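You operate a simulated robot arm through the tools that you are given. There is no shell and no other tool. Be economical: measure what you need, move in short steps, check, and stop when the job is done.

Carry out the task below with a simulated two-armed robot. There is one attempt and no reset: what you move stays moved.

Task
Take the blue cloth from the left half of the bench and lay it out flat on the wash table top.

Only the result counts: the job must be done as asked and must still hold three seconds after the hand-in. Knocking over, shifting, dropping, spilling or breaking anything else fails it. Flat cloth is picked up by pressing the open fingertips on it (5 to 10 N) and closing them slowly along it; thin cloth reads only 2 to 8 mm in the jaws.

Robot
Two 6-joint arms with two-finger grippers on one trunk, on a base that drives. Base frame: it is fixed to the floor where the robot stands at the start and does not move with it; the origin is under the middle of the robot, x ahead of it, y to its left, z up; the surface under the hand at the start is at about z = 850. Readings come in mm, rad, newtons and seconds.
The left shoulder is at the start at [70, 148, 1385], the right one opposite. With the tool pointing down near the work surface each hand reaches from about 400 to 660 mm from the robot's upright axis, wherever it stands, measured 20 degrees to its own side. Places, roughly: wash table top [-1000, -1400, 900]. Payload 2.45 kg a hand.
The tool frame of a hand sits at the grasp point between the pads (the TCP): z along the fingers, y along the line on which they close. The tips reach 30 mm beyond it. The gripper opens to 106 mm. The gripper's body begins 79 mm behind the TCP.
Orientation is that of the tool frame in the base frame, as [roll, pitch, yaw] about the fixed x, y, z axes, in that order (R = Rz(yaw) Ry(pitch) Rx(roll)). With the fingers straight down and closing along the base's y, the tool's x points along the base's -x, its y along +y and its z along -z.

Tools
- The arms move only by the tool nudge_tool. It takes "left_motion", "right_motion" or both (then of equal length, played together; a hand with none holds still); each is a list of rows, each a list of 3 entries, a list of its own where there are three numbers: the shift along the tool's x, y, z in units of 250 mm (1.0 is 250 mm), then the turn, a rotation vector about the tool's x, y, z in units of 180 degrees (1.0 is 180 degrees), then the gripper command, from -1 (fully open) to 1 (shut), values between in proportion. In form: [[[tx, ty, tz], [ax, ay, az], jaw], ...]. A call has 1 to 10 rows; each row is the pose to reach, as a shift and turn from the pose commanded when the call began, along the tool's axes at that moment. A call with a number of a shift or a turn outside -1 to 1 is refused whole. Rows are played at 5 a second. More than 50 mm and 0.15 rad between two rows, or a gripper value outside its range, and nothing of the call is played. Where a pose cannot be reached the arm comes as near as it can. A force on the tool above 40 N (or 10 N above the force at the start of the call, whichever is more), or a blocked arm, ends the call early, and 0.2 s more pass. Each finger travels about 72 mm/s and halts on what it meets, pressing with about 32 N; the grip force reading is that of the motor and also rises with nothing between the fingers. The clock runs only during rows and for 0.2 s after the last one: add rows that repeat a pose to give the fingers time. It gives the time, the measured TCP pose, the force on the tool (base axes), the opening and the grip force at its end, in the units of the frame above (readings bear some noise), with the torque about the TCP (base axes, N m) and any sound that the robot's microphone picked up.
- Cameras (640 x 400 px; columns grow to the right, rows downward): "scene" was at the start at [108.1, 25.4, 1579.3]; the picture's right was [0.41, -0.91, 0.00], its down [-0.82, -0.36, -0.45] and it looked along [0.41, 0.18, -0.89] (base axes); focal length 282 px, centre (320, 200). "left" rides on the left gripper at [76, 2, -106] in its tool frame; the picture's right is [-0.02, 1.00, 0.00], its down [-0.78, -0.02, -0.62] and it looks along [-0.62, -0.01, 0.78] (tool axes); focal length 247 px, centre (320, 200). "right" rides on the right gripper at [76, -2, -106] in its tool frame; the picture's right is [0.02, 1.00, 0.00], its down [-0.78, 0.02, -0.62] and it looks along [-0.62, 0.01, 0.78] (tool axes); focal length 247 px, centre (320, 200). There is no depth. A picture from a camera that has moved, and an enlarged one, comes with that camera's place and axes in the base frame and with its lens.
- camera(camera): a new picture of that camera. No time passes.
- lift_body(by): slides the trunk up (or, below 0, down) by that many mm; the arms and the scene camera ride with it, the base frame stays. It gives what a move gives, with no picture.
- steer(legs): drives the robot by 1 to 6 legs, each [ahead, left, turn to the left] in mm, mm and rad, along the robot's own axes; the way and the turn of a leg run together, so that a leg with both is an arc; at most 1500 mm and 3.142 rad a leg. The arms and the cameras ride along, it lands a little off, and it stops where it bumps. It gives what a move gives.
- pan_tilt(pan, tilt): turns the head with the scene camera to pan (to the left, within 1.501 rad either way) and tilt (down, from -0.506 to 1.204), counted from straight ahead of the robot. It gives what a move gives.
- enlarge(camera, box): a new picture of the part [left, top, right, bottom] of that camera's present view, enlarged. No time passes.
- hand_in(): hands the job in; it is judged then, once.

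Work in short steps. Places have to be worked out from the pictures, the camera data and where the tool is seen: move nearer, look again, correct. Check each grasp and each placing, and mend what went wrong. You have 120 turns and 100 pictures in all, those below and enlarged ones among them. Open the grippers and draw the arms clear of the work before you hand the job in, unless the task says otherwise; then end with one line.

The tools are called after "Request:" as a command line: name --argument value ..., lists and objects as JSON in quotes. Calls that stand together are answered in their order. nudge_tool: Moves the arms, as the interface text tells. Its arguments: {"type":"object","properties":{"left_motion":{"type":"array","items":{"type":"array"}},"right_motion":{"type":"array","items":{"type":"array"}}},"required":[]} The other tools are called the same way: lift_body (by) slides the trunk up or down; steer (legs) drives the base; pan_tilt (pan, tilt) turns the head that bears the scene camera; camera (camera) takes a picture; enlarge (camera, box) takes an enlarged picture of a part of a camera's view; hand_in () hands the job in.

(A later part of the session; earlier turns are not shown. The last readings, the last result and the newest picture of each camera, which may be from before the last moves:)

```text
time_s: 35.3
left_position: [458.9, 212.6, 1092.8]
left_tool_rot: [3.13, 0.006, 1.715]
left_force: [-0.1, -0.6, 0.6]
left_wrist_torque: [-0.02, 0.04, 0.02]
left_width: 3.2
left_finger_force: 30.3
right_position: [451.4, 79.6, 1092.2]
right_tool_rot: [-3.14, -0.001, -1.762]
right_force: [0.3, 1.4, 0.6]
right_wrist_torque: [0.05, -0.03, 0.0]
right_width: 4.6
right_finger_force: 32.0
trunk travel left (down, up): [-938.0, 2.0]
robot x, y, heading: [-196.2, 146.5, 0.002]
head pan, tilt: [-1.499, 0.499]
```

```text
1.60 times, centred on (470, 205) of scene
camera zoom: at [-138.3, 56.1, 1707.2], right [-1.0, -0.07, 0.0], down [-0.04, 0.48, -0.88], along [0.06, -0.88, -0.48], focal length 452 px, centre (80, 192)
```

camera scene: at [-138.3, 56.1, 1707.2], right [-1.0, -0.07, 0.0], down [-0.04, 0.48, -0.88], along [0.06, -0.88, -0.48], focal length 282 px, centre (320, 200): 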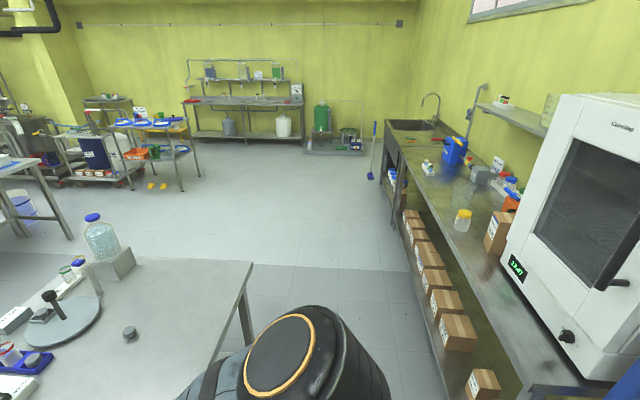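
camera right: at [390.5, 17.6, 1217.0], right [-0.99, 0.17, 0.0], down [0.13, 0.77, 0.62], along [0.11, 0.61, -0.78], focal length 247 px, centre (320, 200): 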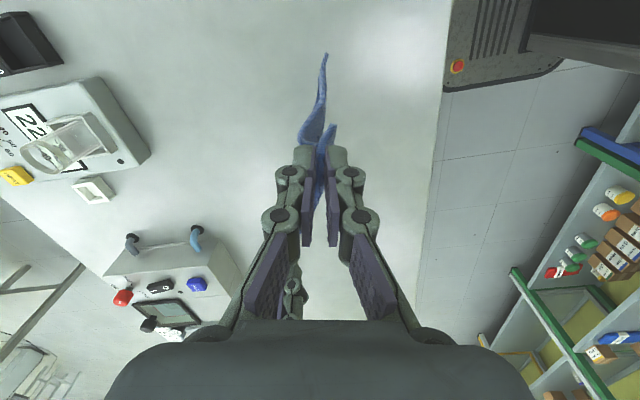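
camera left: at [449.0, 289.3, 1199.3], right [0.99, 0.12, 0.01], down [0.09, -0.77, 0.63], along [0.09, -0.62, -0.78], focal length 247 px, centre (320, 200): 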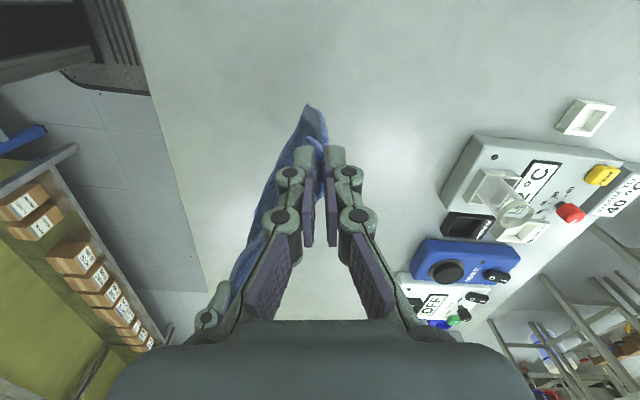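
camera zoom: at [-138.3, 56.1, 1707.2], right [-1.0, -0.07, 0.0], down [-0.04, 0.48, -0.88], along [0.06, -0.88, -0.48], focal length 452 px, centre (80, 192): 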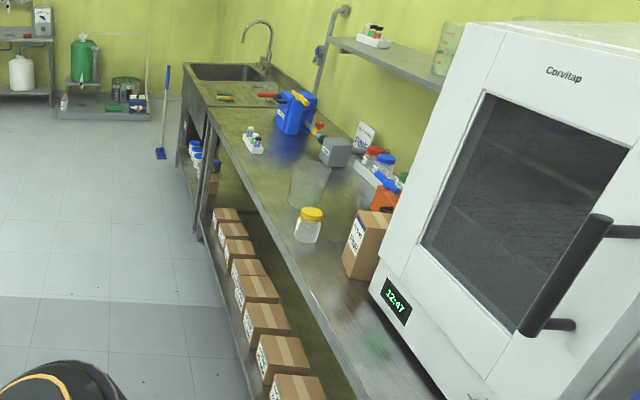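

The counter looks free at about x -650…-1000, y -1250…-1900. The hanging cloth needs a little more height to clear its top (900), so I try raising both hands 50 mm while shifting 20 mm left.

Request:
nudge_tool --left_motion '[[[0.026, 0.004, -0.05], [0, 0, 0], 1], [[0.053, 0.008, -0.1], [0, 0, 0], 1], [[0.079, 0.012, -0.15], [0, 0, 0], 1], [[0.079, 0.012, -0.2], [0, 0, 0], 1]]' --right_motion '[[[-0.026, 0.005, -0.05], [0, 0, 0], 1], [[-0.052, 0.01, -0.1], [0, 0, 0], 1], [[-0.078, 0.015, -0.15], [0, 0, 0], 1], [[-0.078, 0.015, -0.2], [0, 0, 0], 1]]'

```text
time_s: 36.3
left_position: [473.9, 228.9, 1140.2]
left_tool_rot: [3.128, 0.007, 1.716]
left_force: [0.1, -1.0, 0.0]
left_wrist_torque: [0.0, -0.02, 0.01]
left_width: 3.7
left_finger_force: 31.4
left hand out of reach, approached as far as the arm can: row 1, 2, 3, 4
right_position: [449.9, 98.3, 1142.6]
right_tool_rot: [-3.138, -0.002, -1.763]
right_force: [0.0, 1.6, -0.7]
right_wrist_torque: [0.01, -0.01, -0.03]
right_width: 4.6
right_finger_force: 32.2
trunk travel left (down, up): [-938.0, 2.0]
robot x, y, heading: [-196.0, 148.4, 0.004]
head pan, tilt: [-1.499, 0.499]
```

Bottom of the cloth should now be near 940. I square the right hand up and turn the robot right by 90°.

Request:
nudge_tool --right_motion '[[[-0.008, -0.04, 0], [0, 0, 0], 1], [[-0.015, -0.08, 0], [0, 0, 0], 1]]'

Request:
steer --legs '[[0, 0, -0.8]]'

Request:
steer --legs '[[0, 0, -0.77]]'

Request:
pan_tilt --pan -0.5 --tilt 0.7

Request:
camera --camera "scene"

```text
time_s: 36.9
left_position: [473.7, 228.3, 1140.2]
left_tool_rot: [3.129, 0.008, 1.716]
left_force: [-0.7, -0.9, 0.4]
left_wrist_torque: [-0.01, 0.02, 0.03]
left_width: 3.6
left_finger_force: 31.7
right_position: [465.5, 93.8, 1142.8]
right_tool_rot: [-3.137, -0.002, -1.763]
right_force: [0.4, 1.2, 0.4]
right_wrist_torque: [0.05, -0.01, -0.07]
right_width: 4.6
right_finger_force: 31.5
right hand out of reach, approached as far as the arm can: row 2
trunk travel left (down, up): [-938.0, 2.0]
robot x, y, heading: [-193.8, 144.9, 0.0]
head pan, tilt: [-1.499, 0.499]
```

```text
time_s: 39.4
left_position: [334.7, -269.9, 1138.2]
left_tool_rot: [3.13, 0.008, 0.924]
left_force: [-0.8, -1.4, -0.1]
left_wrist_torque: [-0.01, 0.02, 0.03]
left_width: 4.0
left_finger_force: 32.5
right_position: [233.6, -359.8, 1143.0]
right_tool_rot: [-3.138, -0.003, -2.553]
right_force: [1.3, 1.4, -0.2]
right_wrist_torque: [0.03, -0.07, 0.03]
right_width: 4.6
right_finger_force: 32.3
trunk travel left (down, up): [-938.0, 2.0]
robot x, y, heading: [-194.3, 150.4, -0.787]
head pan, tilt: [-1.499, 0.499]
```

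```text
time_s: 41.8
left_position: [-98.4, -519.6, 1140.5]
left_tool_rot: [3.127, 0.006, 0.166]
left_force: [-1.7, 0.6, 0.0]
left_wrist_torque: [0.0, 0.05, 0.08]
left_width: 3.4
left_finger_force: 31.1
right_position: [-232.8, -515.7, 1143.0]
right_tool_rot: [-3.138, -0.002, 2.972]
right_force: [2.2, -0.2, 0.4]
right_wrist_torque: [-0.01, -0.03, 0.04]
right_width: 3.7
right_finger_force: 31.1
trunk travel left (down, up): [-938.0, 2.0]
robot x, y, heading: [-195.4, 146.9, -1.549]
head pan, tilt: [-1.499, 0.499]
```

```text
time_s: 43.1
left_position: [-99.4, -520.3, 1139.8]
left_tool_rot: [3.129, 0.007, 0.167]
left_force: [-2.2, -0.2, -0.1]
left_wrist_torque: [-0.01, 0.1, 0.05]
left_width: 3.4
left_finger_force: 31.1
right_position: [-233.2, -514.2, 1142.1]
right_tool_rot: [-3.138, -0.002, 2.97]
right_force: [2.8, -0.6, 0.7]
right_wrist_torque: [0.01, -0.05, 0.02]
right_width: 3.9
right_finger_force: 29.3
trunk travel left (down, up): [-938.0, 2.0]
robot x, y, heading: [-197.6, 146.7, -1.553]
head pan, tilt: [-0.499, 0.7]
```

```text
72 pictures are left
camera scene: at [-233.1, 21.1, 1689.6], right [-0.89, 0.46, 0.0], down [0.3, 0.57, -0.76], along [-0.35, -0.68, -0.64], focal length 282 px, centre (320, 200)
```

scene: 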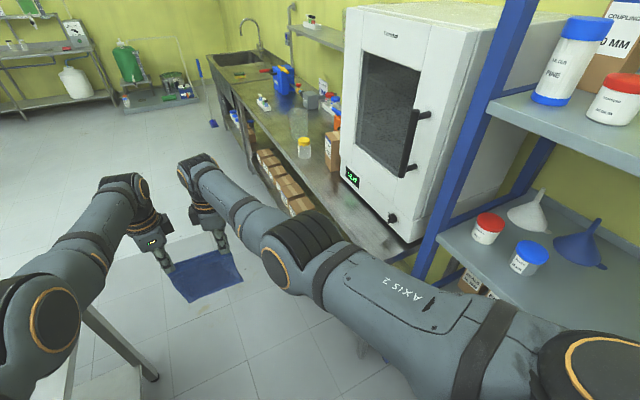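

The shelf stands close on the right, so I shift 60 mm left, then drive along the aisle past the bench end to about y = -1480.

Request:
steer --legs '[[0, 60, 0], [1400, 0, 0], [230, 100, 0]]'

Request:
camera --camera "scene"

```text
time_s: 52.1
left_position: [71.8, -2152.9, 1142.2]
left_tool_rot: [3.127, 0.007, 0.151]
left_force: [-0.8, 0.2, 0.5]
left_wrist_torque: [-0.03, 0.05, 0.01]
left_width: 3.8
left_finger_force: 32.0
right_position: [-62.4, -2146.4, 1144.0]
right_tool_rot: [-3.136, 0.001, 2.956]
right_force: [1.7, 0.2, 0.5]
right_wrist_torque: [-0.03, -0.04, 0.04]
right_width: 5.1
right_finger_force: 35.4
trunk travel left (down, up): [-938.0, 2.0]
robot x, y, heading: [-15.5, -1486.1, -1.558]
head pan, tilt: [-0.499, 0.7]
```

```text
71 pictures are left
camera scene: at [-55.4, -1608.7, 1689.9], right [-0.88, 0.47, 0.0], down [0.3, 0.57, -0.77], along [-0.36, -0.68, -0.64], focal length 282 px, centre (320, 200)
```

scene: 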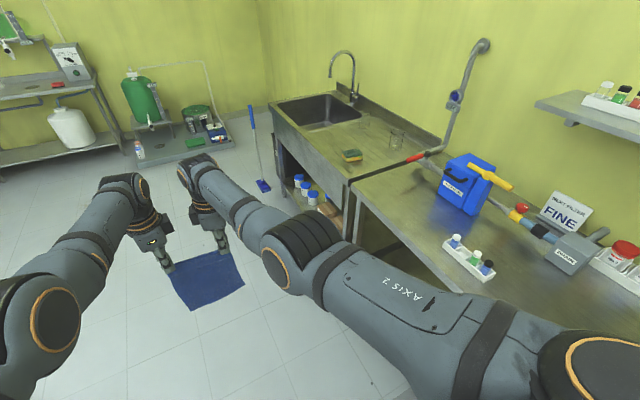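

The counter with the jug and tube rack (y about -300 to -2530, centred at -1400) is the wash table, with its edge at x≈-640. I step away 70 mm and turn right to face it.

Request:
steer --legs '[[0, 70, 0], [0, 0, -1.584]]'

Request:
pan_tilt --pan 0 --tilt 0.75

Request:
camera --camera "scene"

```text
time_s: 56.9
left_position: [-611.5, -1576.2, 1139.9]
left_tool_rot: [3.13, 0.006, -1.417]
left_force: [0.6, 1.2, -0.1]
left_wrist_torque: [0.04, 0.0, 0.03]
left_width: 3.4
left_finger_force: 31.0
right_position: [-603.2, -1440.7, 1143.8]
right_tool_rot: [-3.138, 0.0, 1.388]
right_force: [-0.7, -1.2, -0.8]
right_wrist_torque: [-0.01, -0.02, 0.0]
right_width: 4.8
right_finger_force: 30.3
trunk travel left (down, up): [-938.0, 2.0]
robot x, y, heading: [54.0, -1486.0, -3.132]
head pan, tilt: [-0.499, 0.7]
```

```text
time_s: 57.9
left_position: [-612.0, -1574.5, 1139.6]
left_tool_rot: [3.129, 0.005, -1.418]
left_force: [0.1, 0.5, -0.6]
left_wrist_torque: [0.05, -0.02, 0.06]
left_width: 4.0
left_finger_force: 33.1
right_position: [-604.2, -1441.4, 1143.9]
right_tool_rot: [-3.137, 0.0, 1.389]
right_force: [-0.5, -1.1, -0.2]
right_wrist_torque: [0.02, -0.01, 0.04]
right_width: 5.0
right_finger_force: 36.2
trunk travel left (down, up): [-938.0, 2.0]
robot x, y, heading: [55.7, -1485.6, -3.131]
head pan, tilt: [0.0, 0.75]
```

```text
70 pictures are left
camera scene: at [-76.1, -1488.3, 1685.3], right [-0.01, 1.0, 0.0], down [0.68, 0.01, -0.73], along [-0.73, -0.01, -0.68], focal length 282 px, centre (320, 200)
```

scene: 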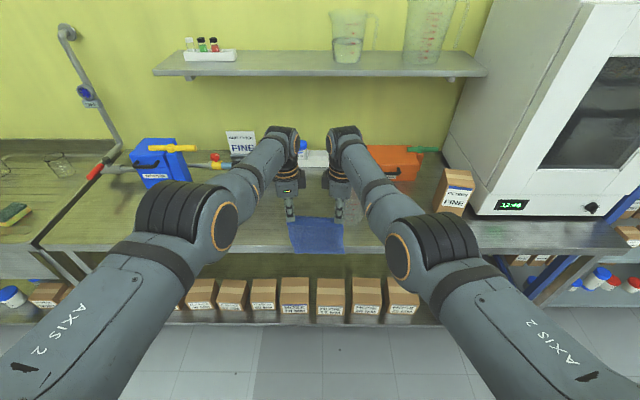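

There seems to be a clear glass vessel behind the right hand. I look closer with zoom and the hand cameras before going on.

Request:
enlarge --camera "scene" --box '[230, 110, 470, 270]'

Request:
camera --camera "right"

Request:
camera --camera "left"

```text
2.50 times, centred on (350, 190) of scene
camera zoom: at [-76.1, -1488.3, 1685.3], right [-0.01, 1.0, 0.0], down [0.68, 0.01, -0.73], along [-0.73, -0.01, -0.68], focal length 706 px, centre (245, 225)
```

zoom: 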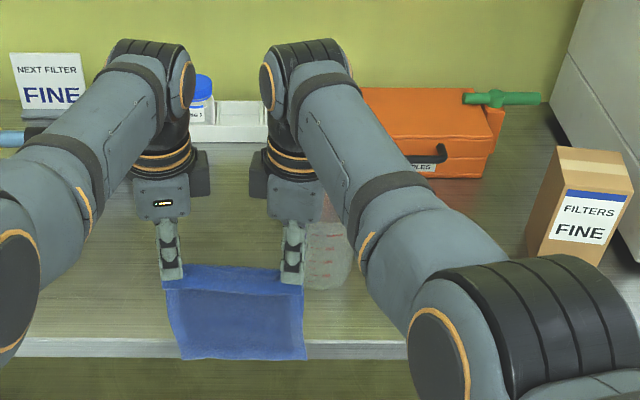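

```text
68 pictures are left
camera right: at [-591.4, -1364.7, 1249.2], right [0.99, -0.16, 0.0], down [-0.12, -0.77, 0.62], along [-0.1, -0.61, -0.78], focal length 247 px, centre (320, 200)
```

right: 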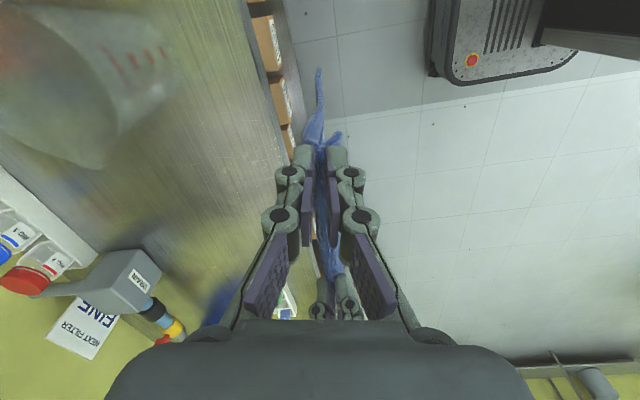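

```text
67 pictures are left
camera left: at [-599.7, -1650.5, 1246.1], right [-0.99, -0.13, 0.01], down [-0.1, 0.77, 0.63], along [-0.09, 0.62, -0.78], focal length 247 px, centre (320, 200)
```

left: 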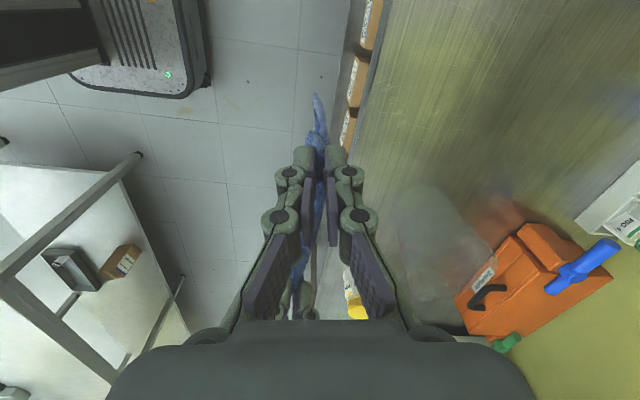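

A tall clear beaker stands near (-830, -1387), radius about 55. I strafe left 185 mm so the cloth goes into the free strip between it and the tube rack (y≈-1920), then look again.

Request:
steer --legs '[[0, 185, 0]]'

Request:
camera --camera "right"

Request:
camera --camera "left"

Request:
camera --camera "scene"

```text
time_s: 59.4
left_position: [-611.4, -1750.7, 1138.6]
left_tool_rot: [3.131, 0.003, -1.422]
left_force: [0.0, 1.8, 0.0]
left_wrist_torque: [-0.03, -0.03, 0.04]
left_width: 3.6
left_finger_force: 31.2
right_position: [-604.1, -1617.4, 1142.9]
right_tool_rot: [-3.138, 0.002, 1.385]
right_force: [-0.2, -0.5, 0.8]
right_wrist_torque: [-0.08, 0.01, 0.01]
right_width: 4.3
right_finger_force: 28.5
trunk travel left (down, up): [-938.0, 2.0]
robot x, y, heading: [55.0, -1669.8, -3.132]
head pan, tilt: [0.0, 0.75]
```

```text
66 pictures are left
camera right: at [-589.4, -1540.4, 1248.8], right [0.99, -0.16, 0.0], down [-0.13, -0.77, 0.62], along [-0.1, -0.61, -0.78], focal length 247 px, centre (320, 200)
```

right: 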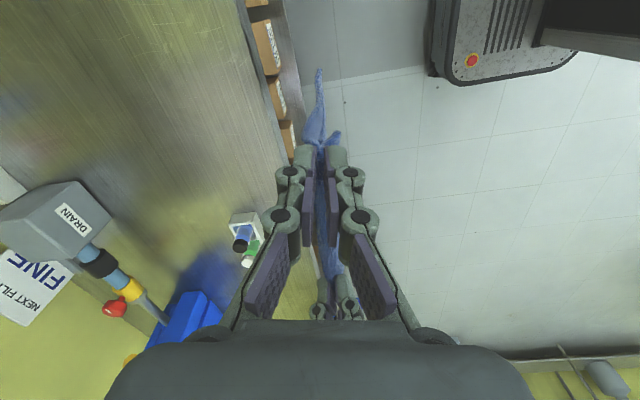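

```text
65 pictures are left
camera left: at [-598.8, -1826.2, 1246.6], right [-0.99, -0.13, 0.01], down [-0.09, 0.78, 0.62], along [-0.09, 0.62, -0.78], focal length 247 px, centre (320, 200)
```

left: 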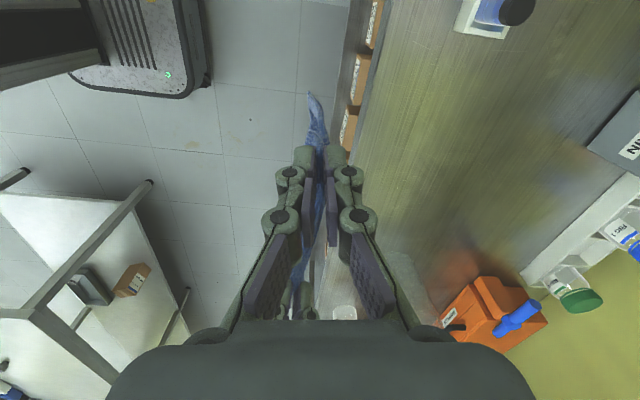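

```text
64 pictures are left
camera scene: at [-74.5, -1665.1, 1685.3], right [-0.01, 1.0, 0.0], down [0.68, 0.0, -0.73], along [-0.73, -0.01, -0.68], focal length 282 px, centre (320, 200)
```

scene: 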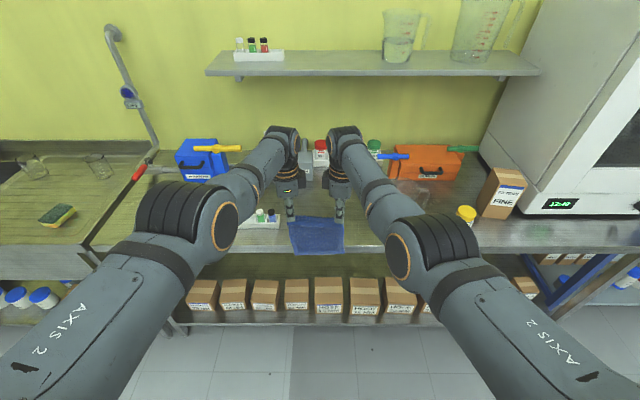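

The strip is clear; rack end is at y≈-1830 and the beaker edge at y≈-1440. I shift 20 mm right to sit in the middle, then go forward 200 mm with the cloth about 40 mm above the top.

Request:
steer --legs '[[0, -20, 0], [200, 0, 0]]'

Request:
camera --camera "scene"

Request:
camera --camera "right"

Request:
camera --camera "left"

```text
time_s: 61.4
left_position: [-806.5, -1735.4, 1142.7]
left_tool_rot: [3.126, 0.008, -1.422]
left_force: [0.9, 1.3, 0.2]
left_wrist_torque: [0.02, 0.03, 0.01]
left_width: 3.5
left_finger_force: 32.6
right_position: [-799.6, -1600.4, 1145.5]
right_tool_rot: [-3.133, -0.001, 1.383]
right_force: [0.1, -1.5, 0.5]
right_wrist_torque: [-0.05, 0.03, 0.0]
right_width: 4.1
right_finger_force: 29.9
trunk travel left (down, up): [-938.0, 2.0]
robot x, y, heading: [-141.5, -1650.6, -3.137]
head pan, tilt: [0.0, 0.75]
```

```text
63 pictures are left
camera scene: at [-268.9, -1651.0, 1685.9], right [-0.01, 1.0, 0.0], down [0.68, 0.0, -0.73], along [-0.73, 0.0, -0.68], focal length 282 px, centre (320, 200)
```

scene: 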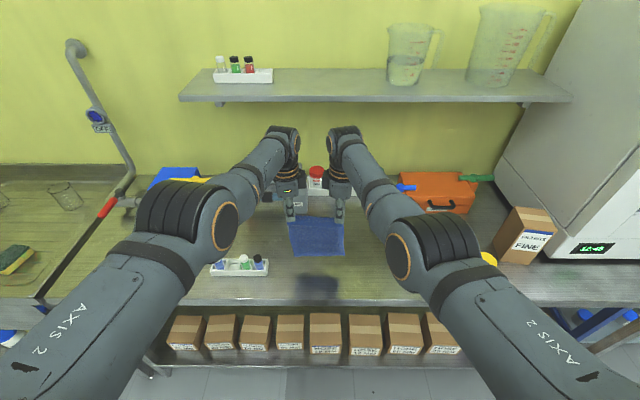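

```text
62 pictures are left
camera right: at [-785.3, -1524.3, 1251.8], right [0.99, -0.17, -0.01], down [-0.13, -0.77, 0.62], along [-0.11, -0.61, -0.78], focal length 247 px, centre (320, 200)
```

right: 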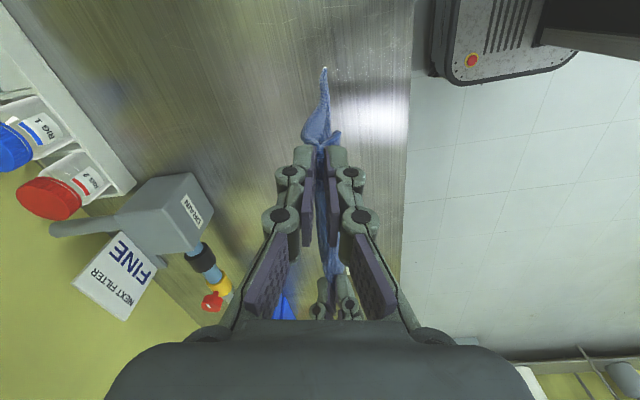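

```text
61 pictures are left
camera left: at [-795.1, -1810.0, 1248.8], right [-0.99, -0.13, 0.02], down [-0.09, 0.77, 0.63], along [-0.09, 0.62, -0.78], focal length 247 px, centre (320, 200)
```

left: 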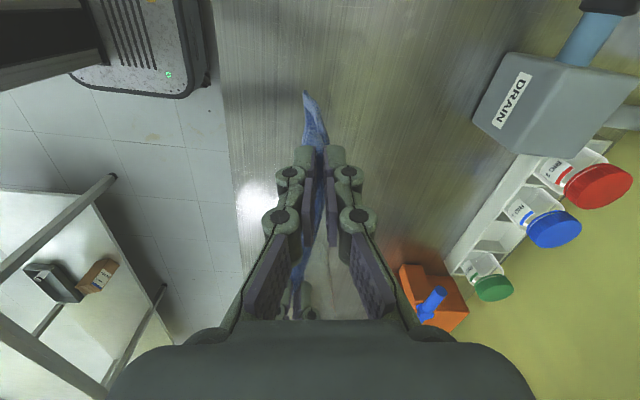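

All clear. The front edge is at x≈-680, so I go 105 mm further, lowering the trunk 25 mm first.

Request:
lift_body --by -25

Request:
steer --legs '[[105, 0, 0]]'

Request:
pan_tilt --pan 0 --tilt 1.0

Request:
camera --camera "scene"

```text
time_s: 62.1
left_position: [-810.9, -1735.2, 1114.7]
left_tool_rot: [3.13, 0.007, -1.423]
left_force: [0.8, 0.5, -1.5]
left_wrist_torque: [0.06, -0.04, -0.01]
left_width: 3.8
left_finger_force: 32.6
right_position: [-803.0, -1602.1, 1119.1]
right_tool_rot: [-3.14, -0.003, 1.383]
right_force: [1.4, -1.7, 3.0]
right_wrist_torque: [-0.04, -0.03, -0.01]
right_width: 2.9
right_finger_force: 30.2
trunk travel left (down, up): [-913.0, 27.0]
robot x, y, heading: [-141.4, -1647.8, -3.14]
head pan, tilt: [0.0, 0.75]
```

```text
time_s: 63.2
left_position: [-910.6, -1735.3, 1117.6]
left_tool_rot: [3.126, 0.008, -1.421]
left_force: [0.2, 1.2, -0.2]
left_wrist_torque: [0.07, 0.02, 0.02]
left_width: 3.8
left_finger_force: 32.2
right_position: [-902.5, -1600.5, 1120.4]
right_tool_rot: [-3.133, -0.002, 1.382]
right_force: [-0.4, -0.6, -0.8]
right_wrist_torque: [-0.05, 0.06, -0.02]
right_width: 5.0
right_finger_force: 32.2
trunk travel left (down, up): [-913.0, 27.0]
robot x, y, heading: [-244.2, -1650.6, -3.137]
head pan, tilt: [0.0, 0.75]
```

```text
time_s: 64.0
left_position: [-915.1, -1736.2, 1113.7]
left_tool_rot: [3.131, 0.005, -1.423]
left_force: [-0.4, 1.7, -0.4]
left_wrist_torque: [0.03, 0.01, -0.01]
left_width: 3.8
left_finger_force: 31.9
right_position: [-908.2, -1600.4, 1117.5]
right_tool_rot: [-3.139, -0.003, 1.381]
right_force: [-0.6, -1.6, -0.6]
right_wrist_torque: [-0.02, -0.02, 0.01]
right_width: 4.1
right_finger_force: 29.4
trunk travel left (down, up): [-913.0, 27.0]
robot x, y, heading: [-251.5, -1648.5, -3.138]
head pan, tilt: [0.0, 1.0]
```

```text
60 pictures are left
camera scene: at [-367.2, -1651.9, 1641.1], right [-0.01, 1.0, 0.0], down [0.84, 0.0, -0.54], along [-0.54, 0.0, -0.84], focal length 282 px, centre (320, 200)
```

scene: 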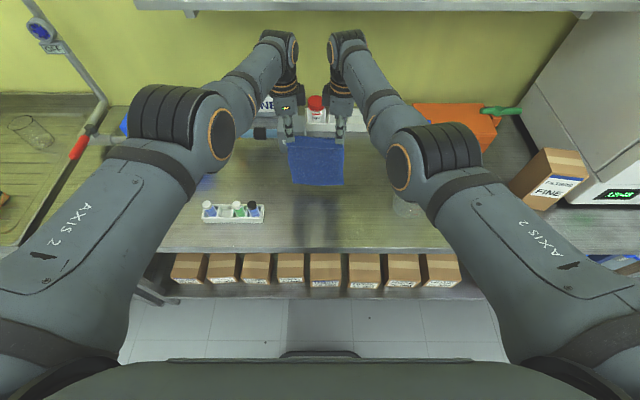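

The cloth hangs squarely behind the rack line and the beaker is to the right, clear. I lower 30 mm to bring the bottom hem to the top.

Request:
lift_body --by -30

Request:
enlarge --camera "scene" --box '[180, 80, 460, 260]'

```text
time_s: 64.8
left_position: [-915.9, -1734.9, 1084.6]
left_tool_rot: [3.131, 0.006, -1.423]
left_force: [0.9, 1.4, 0.4]
left_wrist_torque: [0.0, -0.02, -0.01]
left_width: 3.6
left_finger_force: 31.9
right_position: [-908.9, -1600.2, 1087.5]
right_tool_rot: [-3.139, -0.002, 1.382]
right_force: [-0.2, -0.6, -1.6]
right_wrist_torque: [0.0, -0.02, -0.04]
right_width: 4.8
right_finger_force: 35.9
trunk travel left (down, up): [-883.0, 57.0]
robot x, y, heading: [-244.1, -1647.1, -3.135]
head pan, tilt: [0.0, 1.0]
```

```text
2.22 times, centred on (320, 170) of scene
camera zoom: at [-367.2, -1651.9, 1611.0], right [-0.01, 1.0, 0.0], down [0.84, 0.0, -0.54], along [-0.54, 0.0, -0.84], focal length 627 px, centre (320, 267)
```

zoom: 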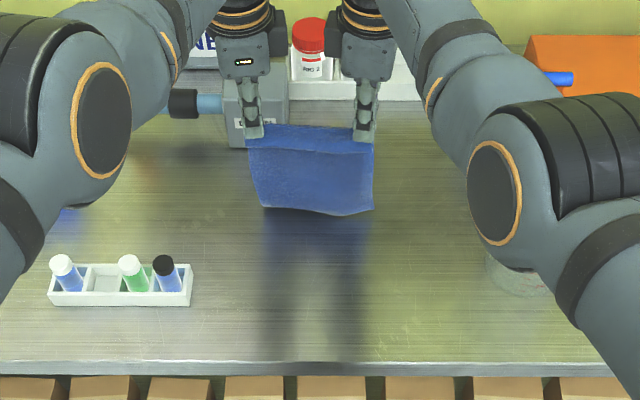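

Cloth bottom is about 20 mm above the top; the right elbow is near the beaker's rim, so I back off 15 mm and 25 mm left before lowering more.

Request:
steer --legs '[[-15, 25, 0]]'

Request:
lift_body --by -22

Request:
enlarge --camera "scene" --box '[180, 80, 460, 260]'

```text
time_s: 65.6
left_position: [-901.9, -1753.7, 1083.1]
left_tool_rot: [3.132, 0.002, -1.423]
left_force: [-0.9, 2.2, 0.7]
left_wrist_torque: [-0.07, -0.03, 0.03]
left_width: 3.3
left_finger_force: 31.1
right_position: [-895.3, -1619.8, 1085.7]
right_tool_rot: [-3.139, 0.001, 1.38]
right_force: [0.0, -0.7, 1.2]
right_wrist_torque: [-0.16, -0.04, 0.01]
right_width: 3.3
right_finger_force: 31.0
trunk travel left (down, up): [-883.0, 57.0]
robot x, y, heading: [-234.4, -1676.6, -3.137]
head pan, tilt: [0.0, 1.0]
```

```text
time_s: 66.3
left_position: [-902.0, -1757.0, 1061.8]
left_tool_rot: [3.132, 0.007, -1.424]
left_force: [-0.1, 1.2, -0.6]
left_wrist_torque: [0.02, -0.02, -0.01]
left_width: 4.1
left_finger_force: 32.1
right_position: [-894.4, -1622.8, 1065.4]
right_tool_rot: [-3.14, -0.002, 1.38]
right_force: [-0.1, -1.5, -0.6]
right_wrist_torque: [-0.05, -0.02, 0.03]
right_width: 5.8
right_finger_force: 33.7
trunk travel left (down, up): [-861.0, 79.0]
robot x, y, heading: [-231.9, -1676.6, -3.136]
head pan, tilt: [0.0, 1.0]
```

```text
2.22 times, centred on (320, 170) of scene
camera zoom: at [-352.9, -1673.9, 1588.9], right [0.0, 1.0, 0.0], down [0.84, 0.0, -0.54], along [-0.54, 0.0, -0.84], focal length 627 px, centre (320, 267)
```

zoom: 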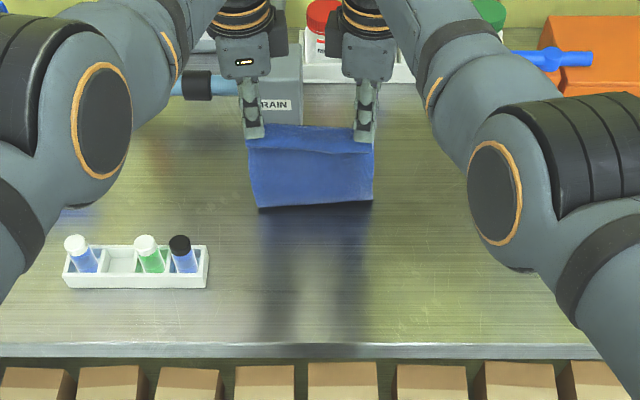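

The bottom hem is practically on the top. I lay it down in steps: back and down together.

Request:
lift_body --by -10

Request:
steer --legs '[[-20, 0, 0]]'

Request:
lift_body --by -20

Request:
enlarge --camera "scene" --box '[180, 80, 460, 260]'

```text
time_s: 66.9
left_position: [-901.4, -1759.5, 1052.3]
left_tool_rot: [3.132, 0.007, -1.425]
left_force: [-0.3, 1.9, -0.1]
left_wrist_torque: [0.02, -0.02, -0.03]
left_width: 3.3
left_finger_force: 30.9
right_position: [-893.7, -1623.6, 1055.3]
right_tool_rot: [-3.14, -0.001, 1.38]
right_force: [0.2, -1.3, 0.9]
right_wrist_torque: [-0.02, 0.0, 0.02]
right_width: 3.5
right_finger_force: 32.4
trunk travel left (down, up): [-851.0, 89.0]
robot x, y, heading: [-231.4, -1678.4, -3.133]
head pan, tilt: [0.0, 1.0]
```

```text
time_s: 67.7
left_position: [-884.3, -1758.6, 1049.4]
left_tool_rot: [3.135, 0.007, -1.424]
left_force: [0.2, 1.9, -0.4]
left_wrist_torque: [0.06, -0.09, -0.03]
left_width: 3.8
left_finger_force: 32.3
right_position: [-876.8, -1624.4, 1053.1]
right_tool_rot: [3.141, -0.003, 1.379]
right_force: [-1.4, -1.1, -1.2]
right_wrist_torque: [-0.02, -0.06, -0.01]
right_width: 3.8
right_finger_force: 29.1
trunk travel left (down, up): [-851.0, 89.0]
robot x, y, heading: [-208.3, -1675.6, -3.139]
head pan, tilt: [0.0, 1.0]
```

```text
time_s: 68.3
left_position: [-882.9, -1759.1, 1032.0]
left_tool_rot: [3.132, 0.006, -1.424]
left_force: [-1.2, 2.5, -0.7]
left_wrist_torque: [0.0, -0.04, 0.03]
left_width: 3.8
left_finger_force: 32.3
right_position: [-874.5, -1625.7, 1035.4]
right_tool_rot: [-3.139, -0.002, 1.38]
right_force: [0.1, -0.9, 1.6]
right_wrist_torque: [-0.04, 0.0, -0.02]
right_width: 3.3
right_finger_force: 31.3
trunk travel left (down, up): [-831.0, 109.0]
robot x, y, heading: [-210.4, -1675.2, -3.135]
head pan, tilt: [0.0, 1.0]
```

```text
2.22 times, centred on (320, 170) of scene
camera zoom: at [-333.5, -1676.2, 1558.9], right [0.0, 1.0, 0.0], down [0.84, 0.0, -0.54], along [-0.54, 0.0, -0.84], focal length 627 px, centre (320, 267)
```

zoom: 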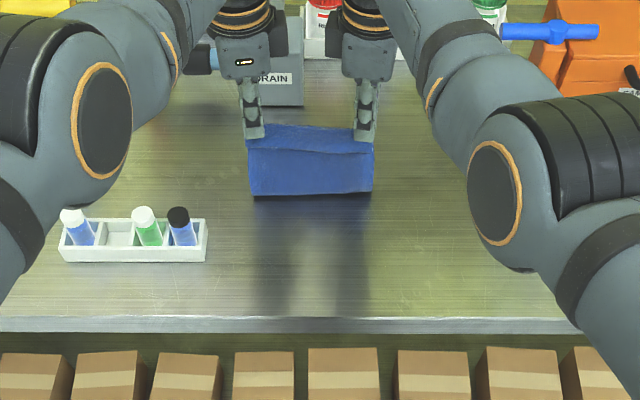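

It is folding onto the top in the right direction. I continue.

Request:
steer --legs '[[-27, 0, 0]]'

Request:
lift_body --by -22

Request:
steer --legs '[[-25, 0, 0]]'

Request:
lift_body --by -22

Request:
enlarge --camera "scene" --box '[180, 80, 460, 260]'

Request:
camera --camera "left"

Request:
camera --camera "right"

```text
time_s: 69.1
left_position: [-858.5, -1757.1, 1029.3]
left_tool_rot: [3.134, 0.007, -1.423]
left_force: [-0.7, 0.8, -0.3]
left_wrist_torque: [0.02, -0.05, -0.01]
left_width: 3.6
left_finger_force: 32.6
right_position: [-850.6, -1623.8, 1032.1]
right_tool_rot: [3.141, -0.004, 1.379]
right_force: [-0.4, -1.3, -1.5]
right_wrist_torque: [-0.05, -0.04, -0.03]
right_width: 4.5
right_finger_force: 29.7
trunk travel left (down, up): [-831.0, 109.0]
robot x, y, heading: [-182.6, -1676.0, -3.134]
head pan, tilt: [0.0, 1.0]
```

```text
time_s: 69.8
left_position: [-853.4, -1758.1, 1009.3]
left_tool_rot: [3.132, 0.007, -1.423]
left_force: [-0.3, 2.0, -0.5]
left_wrist_torque: [0.04, -0.02, 0.02]
left_width: 4.0
left_finger_force: 32.4
right_position: [-847.3, -1624.1, 1013.1]
right_tool_rot: [-3.138, -0.003, 1.382]
right_force: [0.2, -1.0, 0.4]
right_wrist_torque: [-0.03, 0.04, 0.01]
right_width: 4.3
right_finger_force: 34.4
trunk travel left (down, up): [-809.0, 131.0]
robot x, y, heading: [-186.7, -1673.5, -3.137]
head pan, tilt: [0.0, 1.0]
```

```text
time_s: 70.6
left_position: [-832.2, -1758.4, 1006.9]
left_tool_rot: [3.134, 0.007, -1.425]
left_force: [-1.1, 1.5, 0.2]
left_wrist_torque: [0.01, -0.07, -0.01]
left_width: 3.5
left_finger_force: 31.6
right_position: [-823.9, -1624.0, 1009.8]
right_tool_rot: [3.138, -0.005, 1.379]
right_force: [-1.2, -1.1, -1.1]
right_wrist_torque: [-0.07, -0.04, -0.02]
right_width: 5.2
right_finger_force: 33.9
trunk travel left (down, up): [-809.0, 131.0]
robot x, y, heading: [-161.9, -1676.7, -3.136]
head pan, tilt: [0.0, 1.0]
```

```text
time_s: 71.3
left_position: [-829.1, -1758.7, 987.3]
left_tool_rot: [3.132, 0.008, -1.425]
left_force: [0.1, 1.3, 0.9]
left_wrist_torque: [0.04, -0.02, 0.01]
left_width: 3.6
left_finger_force: 32.4
right_position: [-820.3, -1624.0, 991.4]
right_tool_rot: [-3.137, -0.002, 1.381]
right_force: [0.5, -0.3, 1.5]
right_wrist_torque: [-0.04, -0.01, -0.03]
right_width: 3.2
right_finger_force: 30.1
trunk travel left (down, up): [-787.0, 153.0]
robot x, y, heading: [-157.0, -1674.7, -3.138]
head pan, tilt: [0.0, 1.0]
```

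```text
2.22 times, centred on (320, 170) of scene
camera zoom: at [-280.1, -1675.9, 1515.0], right [0.0, 1.0, 0.0], down [0.84, 0.0, -0.54], along [-0.54, 0.0, -0.84], focal length 627 px, centre (320, 267)
```

zoom: 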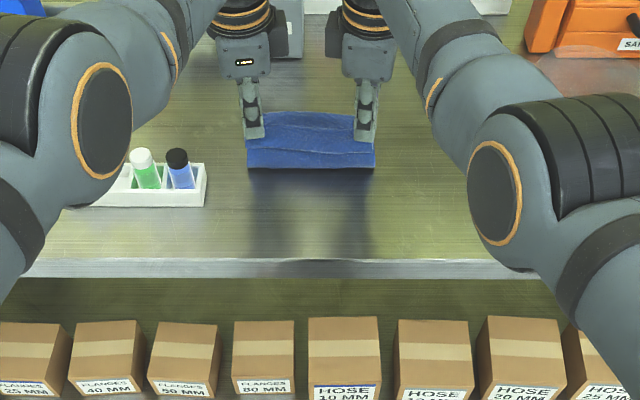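

```text
55 pictures are left
camera left: at [-817.4, -1833.9, 1094.0], right [-0.99, -0.12, 0.01], down [-0.09, 0.77, 0.63], along [-0.09, 0.62, -0.78], focal length 247 px, centre (320, 200)
```

left: 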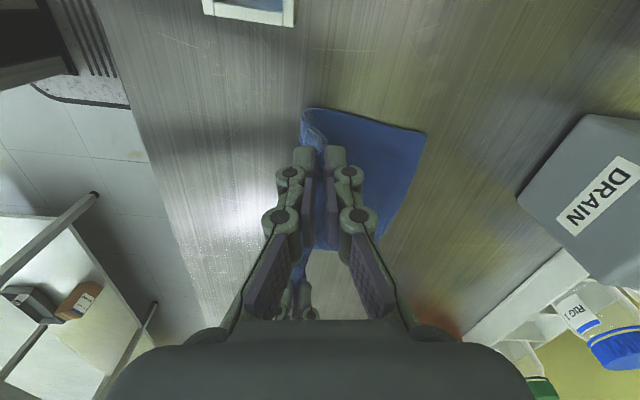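

```text
54 pictures are left
camera right: at [-807.5, -1548.5, 1097.1], right [0.99, -0.17, 0.0], down [-0.13, -0.77, 0.62], along [-0.11, -0.61, -0.79], focal length 247 px, centre (320, 200)
```

right: 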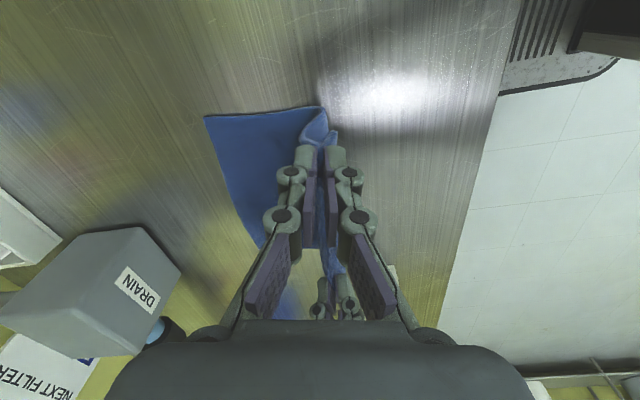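

The far part lies nicely, far edge at x≈-916. I finish the lay-down: back about 75 mm and down about 48 mm in steps.

Request:
steer --legs '[[-28, 0, 0]]'

Request:
lift_body --by -22

Request:
steer --legs '[[-26, 0, 0]]'

Request:
lift_body --by -20

Request:
camera --camera "left"

Request:
camera --camera "right"

Request:
enlarge --camera "scene" --box '[180, 60, 460, 240]'

```text
time_s: 72.1
left_position: [-804.0, -1757.5, 984.1]
left_tool_rot: [3.135, 0.007, -1.423]
left_force: [-0.4, 0.7, -0.1]
left_wrist_torque: [0.03, -0.06, 0.03]
left_width: 3.6
left_finger_force: 32.0
right_position: [-796.8, -1624.3, 988.4]
right_tool_rot: [3.14, -0.002, 1.38]
right_force: [0.0, -1.2, 1.3]
right_wrist_torque: [-0.01, -0.07, -0.02]
right_width: 3.4
right_finger_force: 28.2
trunk travel left (down, up): [-787.0, 153.0]
robot x, y, heading: [-130.4, -1675.3, -3.138]
head pan, tilt: [0.0, 1.0]
```

```text
time_s: 72.8
left_position: [-800.1, -1757.8, 965.4]
left_tool_rot: [3.129, 0.009, -1.424]
left_force: [0.1, 2.2, 0.4]
left_wrist_torque: [0.04, 0.01, 0.0]
left_width: 3.8
left_finger_force: 32.4
right_position: [-793.2, -1623.5, 968.9]
right_tool_rot: [-3.137, -0.002, 1.38]
right_force: [0.3, -1.1, -1.1]
right_wrist_torque: [-0.03, 0.0, 0.04]
right_width: 5.3
right_finger_force: 35.4
trunk travel left (down, up): [-765.0, 175.0]
robot x, y, heading: [-136.5, -1673.3, -3.137]
head pan, tilt: [0.0, 1.0]
```

```text
time_s: 73.6
left_position: [-777.5, -1757.8, 962.3]
left_tool_rot: [3.135, 0.007, -1.424]
left_force: [-0.4, 1.0, -0.9]
left_wrist_torque: [0.0, -0.05, -0.02]
left_width: 3.6
left_finger_force: 32.1
right_position: [-770.4, -1624.0, 965.7]
right_tool_rot: [-3.141, -0.004, 1.38]
right_force: [-0.4, -0.1, 1.1]
right_wrist_torque: [-0.07, 0.0, 0.02]
right_width: 3.3
right_finger_force: 29.6
trunk travel left (down, up): [-765.0, 175.0]
robot x, y, heading: [-101.8, -1672.8, -3.134]
head pan, tilt: [0.0, 1.0]
```

```text
time_s: 74.3
left_position: [-774.1, -1757.9, 945.6]
left_tool_rot: [3.129, 0.008, -1.424]
left_force: [-0.6, 1.2, 0.8]
left_wrist_torque: [0.02, -0.05, 0.03]
left_width: 4.0
left_finger_force: 32.5
right_position: [-767.3, -1623.1, 948.9]
right_tool_rot: [-3.14, -0.002, 1.382]
right_force: [0.0, -1.5, -0.3]
right_wrist_torque: [-0.03, -0.06, -0.02]
right_width: 4.7
right_finger_force: 35.4
trunk travel left (down, up): [-745.0, 195.0]
robot x, y, heading: [-104.5, -1676.8, -3.134]
head pan, tilt: [0.0, 1.0]
```

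```text
53 pictures are left
camera left: at [-763.1, -1833.8, 1052.2], right [-0.99, -0.12, 0.01], down [-0.09, 0.77, 0.63], along [-0.09, 0.62, -0.78], focal length 247 px, centre (320, 200)
```

left: 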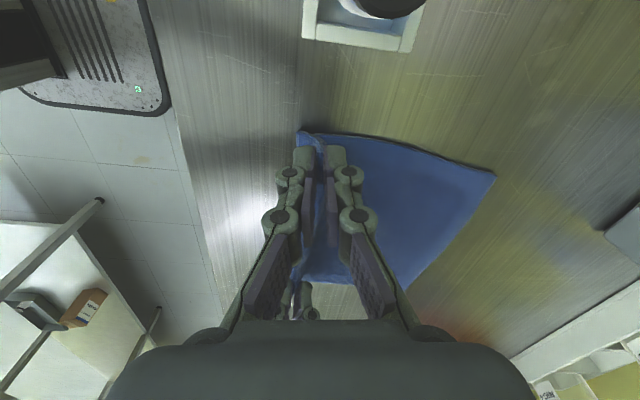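

```text
52 pictures are left
camera right: at [-753.3, -1548.3, 1055.4], right [0.99, -0.17, 0.0], down [-0.13, -0.77, 0.62], along [-0.11, -0.61, -0.79], focal length 247 px, centre (320, 200)
```

right: 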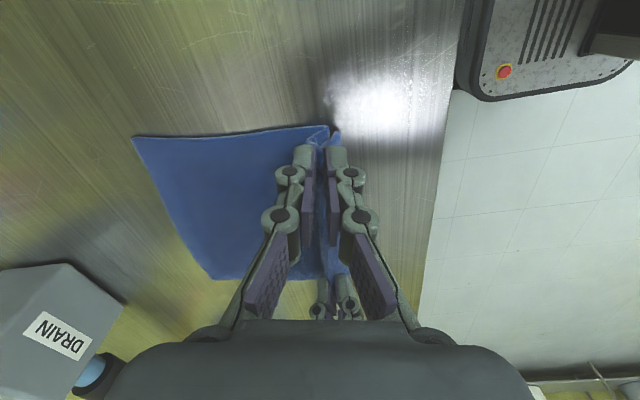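

```text
2.22 times, centred on (320, 150) of scene
camera zoom: at [-225.7, -1675.7, 1473.1], right [0.0, 1.0, 0.0], down [0.84, 0.0, -0.54], along [-0.54, 0.0, -0.84], focal length 627 px, centre (320, 311)
```

zoom: 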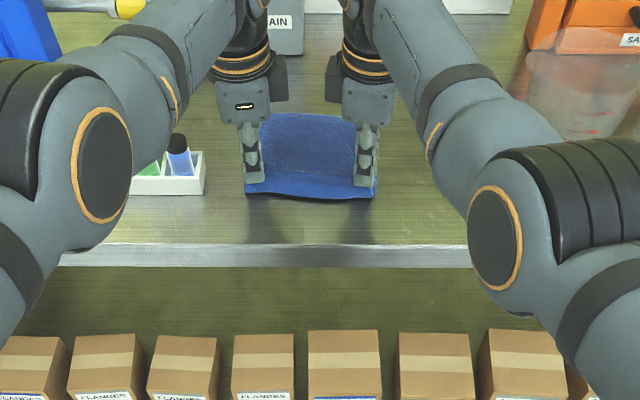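

Nearly flat. I pull it gently taut (20 mm back), and lower a little more.

Request:
steer --legs '[[-22, 0, 0]]'

Request:
lift_body --by -12

Request:
camera --camera "left"

Request:
camera --camera "right"

```text
time_s: 75.1
left_position: [-756.2, -1758.6, 944.2]
left_tool_rot: [3.132, 0.008, -1.424]
left_force: [-0.7, 1.8, 0.6]
left_wrist_torque: [0.03, -0.05, 0.0]
left_width: 3.7
left_finger_force: 32.4
right_position: [-748.6, -1623.4, 946.7]
right_tool_rot: [-3.141, -0.004, 1.38]
right_force: [0.3, -1.2, -1.1]
right_wrist_torque: [0.0, -0.01, -0.05]
right_width: 4.9
right_finger_force: 35.1
trunk travel left (down, up): [-745.0, 195.0]
robot x, y, heading: [-81.7, -1673.8, -3.133]
head pan, tilt: [0.0, 1.0]
```

```text
time_s: 75.7
left_position: [-751.6, -1756.6, 934.9]
left_tool_rot: [3.127, 0.01, -1.425]
left_force: [-1.0, 1.5, 3.5]
left_wrist_torque: [0.05, 0.02, 0.01]
left_width: 3.7
left_finger_force: 31.9
right_position: [-746.4, -1623.3, 937.8]
right_tool_rot: [-3.138, -0.003, 1.381]
right_force: [0.0, -1.3, 1.5]
right_wrist_torque: [-0.05, 0.03, -0.03]
right_width: 3.6
right_finger_force: 29.0
trunk travel left (down, up): [-733.0, 207.0]
robot x, y, heading: [-81.7, -1675.5, -3.137]
head pan, tilt: [0.0, 1.0]
```

```text
50 pictures are left
camera left: at [-741.2, -1833.4, 1041.0], right [-0.99, -0.12, 0.01], down [-0.09, 0.77, 0.63], along [-0.09, 0.62, -0.78], focal length 247 px, centre (320, 200)
```

left: 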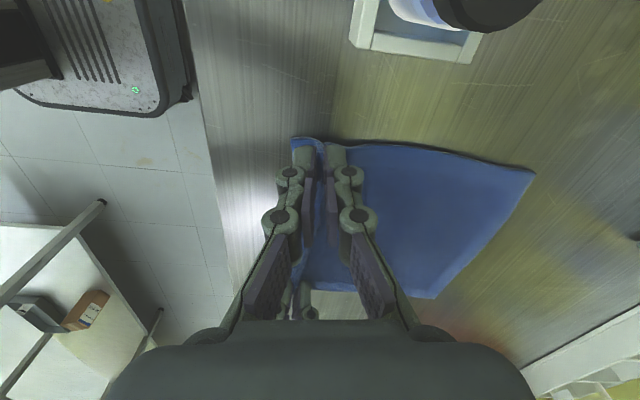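

```text
49 pictures are left
camera right: at [-731.1, -1548.0, 1043.6], right [0.99, -0.17, 0.0], down [-0.13, -0.77, 0.62], along [-0.11, -0.61, -0.78], focal length 247 px, centre (320, 200)
```

right: 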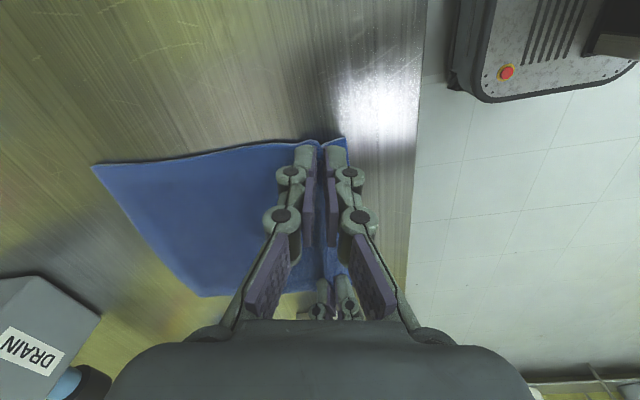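

Laid out flat with only the pinched hem left. I press slightly and open slowly so the fingers spread the fold.

Request:
lift_body --by -4

Request:
nudge_tool --left_motion '[[[0, 0, 0], [0, 0, 0], 0.9], [[0, 0, 0], [0, 0, 0], 0.8], [[0, 0, 0], [0, 0, 0], 0.7], [[0, 0, 0], [0, 0, 0], 0.6], [[0, 0, 0], [0, 0, 0], 0.5], [[0, 0, 0], [0, 0, 0], 0.4], [[0, 0, 0], [0, 0, 0], 0.3], [[0, 0, 0], [0, 0, 0], 0.25], [[0, 0, 0], [0, 0, 0], 0.25]]' --right_motion '[[[0, 0, 0], [0, 0, 0], 0.9], [[0, 0, 0], [0, 0, 0], 0.8], [[0, 0, 0], [0, 0, 0], 0.7], [[0, 0, 0], [0, 0, 0], 0.6], [[0, 0, 0], [0, 0, 0], 0.5], [[0, 0, 0], [0, 0, 0], 0.4], [[0, 0, 0], [0, 0, 0], 0.3], [[0, 0, 0], [0, 0, 0], 0.25], [[0, 0, 0], [0, 0, 0], 0.25]]'

Request:
camera --camera "left"

Request:
camera --camera "right"

```text
time_s: 76.2
left_position: [-753.2, -1756.8, 934.5]
left_tool_rot: [3.124, 0.006, -1.425]
left_force: [-2.0, 1.1, 13.6]
left_wrist_torque: [0.12, -0.04, 0.0]
left_width: 3.8
left_finger_force: 31.9
right_position: [-743.8, -1625.1, 935.7]
right_tool_rot: [-3.137, -0.003, 1.379]
right_force: [0.4, -1.5, 0.9]
right_wrist_torque: [-0.03, 0.0, 0.0]
right_width: 4.3
right_finger_force: 35.2
trunk travel left (down, up): [-729.0, 211.0]
robot x, y, heading: [-83.7, -1671.0, -3.138]
head pan, tilt: [0.0, 1.0]
```

```text
time_s: 78.2
left_position: [-752.4, -1758.4, 930.8]
left_tool_rot: [3.129, 0.009, -1.424]
left_force: [0.1, -0.8, 6.5]
left_wrist_torque: [0.0, 0.03, 0.0]
left_width: 40.6
left_finger_force: 0.0
right_position: [-743.9, -1623.9, 935.1]
right_tool_rot: [-3.137, -0.003, 1.38]
right_force: [-0.7, 0.1, 0.8]
right_wrist_torque: [-0.05, 0.03, 0.03]
right_width: 39.2
right_finger_force: 0.0
trunk travel left (down, up): [-729.0, 211.0]
robot x, y, heading: [-84.3, -1675.4, -3.135]
head pan, tilt: [0.0, 1.0]
```

```text
48 pictures are left
camera left: at [-740.1, -1833.6, 1037.3], right [-0.99, -0.12, 0.01], down [-0.09, 0.77, 0.63], along [-0.09, 0.62, -0.78], focal length 247 px, centre (320, 200)
```

left: 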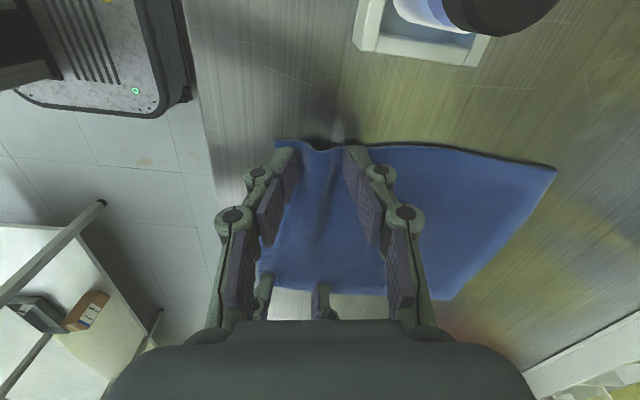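

```text
47 pictures are left
camera right: at [-730.1, -1547.9, 1040.2], right [0.99, -0.17, 0.0], down [-0.13, -0.77, 0.62], along [-0.11, -0.61, -0.78], focal length 247 px, centre (320, 200)
```

right: 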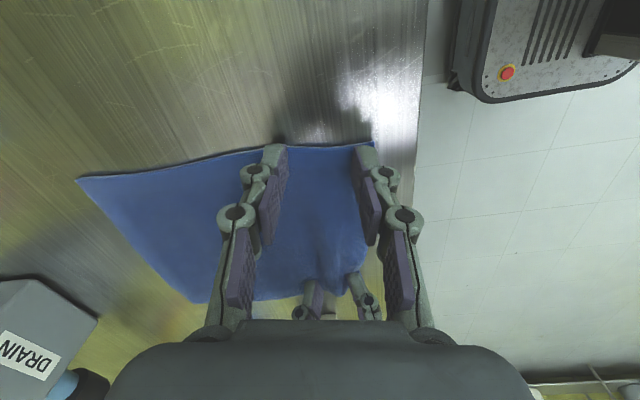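

Opened well; only a slight ridge at the left. I raise straight up with the trunk and inspect.

Request:
lift_body --by 120

Request:
camera --camera "left"

Request:
enlarge --camera "scene" --box '[180, 80, 460, 260]'

```text
time_s: 79.7
left_position: [-752.1, -1757.3, 1050.2]
left_tool_rot: [3.129, 0.01, -1.425]
left_force: [0.1, -0.8, -0.2]
left_wrist_torque: [0.01, -0.01, 0.02]
left_width: 39.5
left_finger_force: 0.0
right_position: [-744.4, -1624.8, 1053.2]
right_tool_rot: [-3.139, -0.004, 1.381]
right_force: [0.3, -0.1, -0.5]
right_wrist_torque: [-0.03, 0.03, 0.0]
right_width: 39.7
right_finger_force: 0.1
trunk travel left (down, up): [-849.0, 91.0]
robot x, y, heading: [-85.6, -1676.1, -3.13]
head pan, tilt: [0.0, 1.0]
```

```text
46 pictures are left
camera left: at [-741.3, -1833.6, 1156.2], right [-0.99, -0.12, 0.01], down [-0.09, 0.77, 0.63], along [-0.09, 0.62, -0.78], focal length 247 px, centre (320, 200)
```

left: 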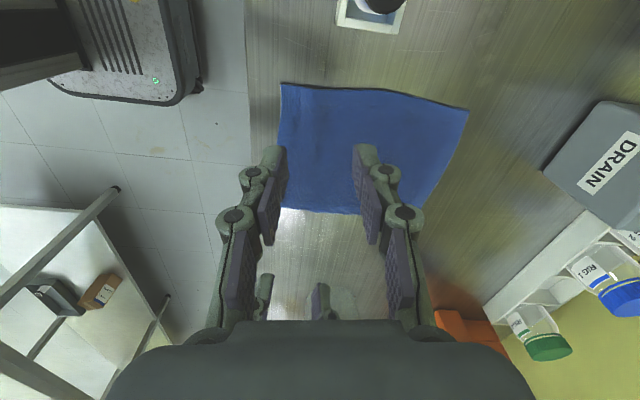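

```text
2.22 times, centred on (320, 170) of scene
camera zoom: at [-203.9, -1675.6, 1577.1], right [0.0, 1.0, 0.0], down [0.84, 0.0, -0.54], along [-0.54, 0.0, -0.84], focal length 627 px, centre (320, 267)
```

zoom: 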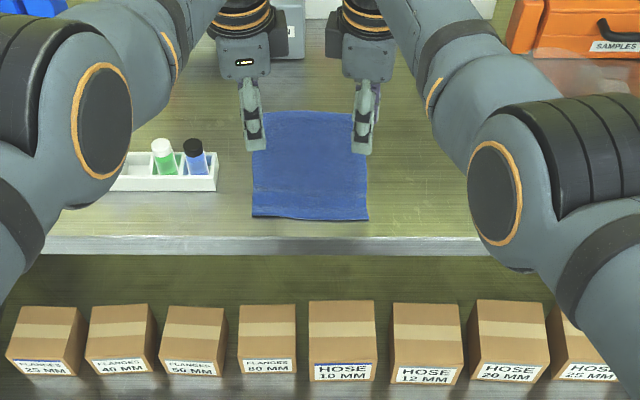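

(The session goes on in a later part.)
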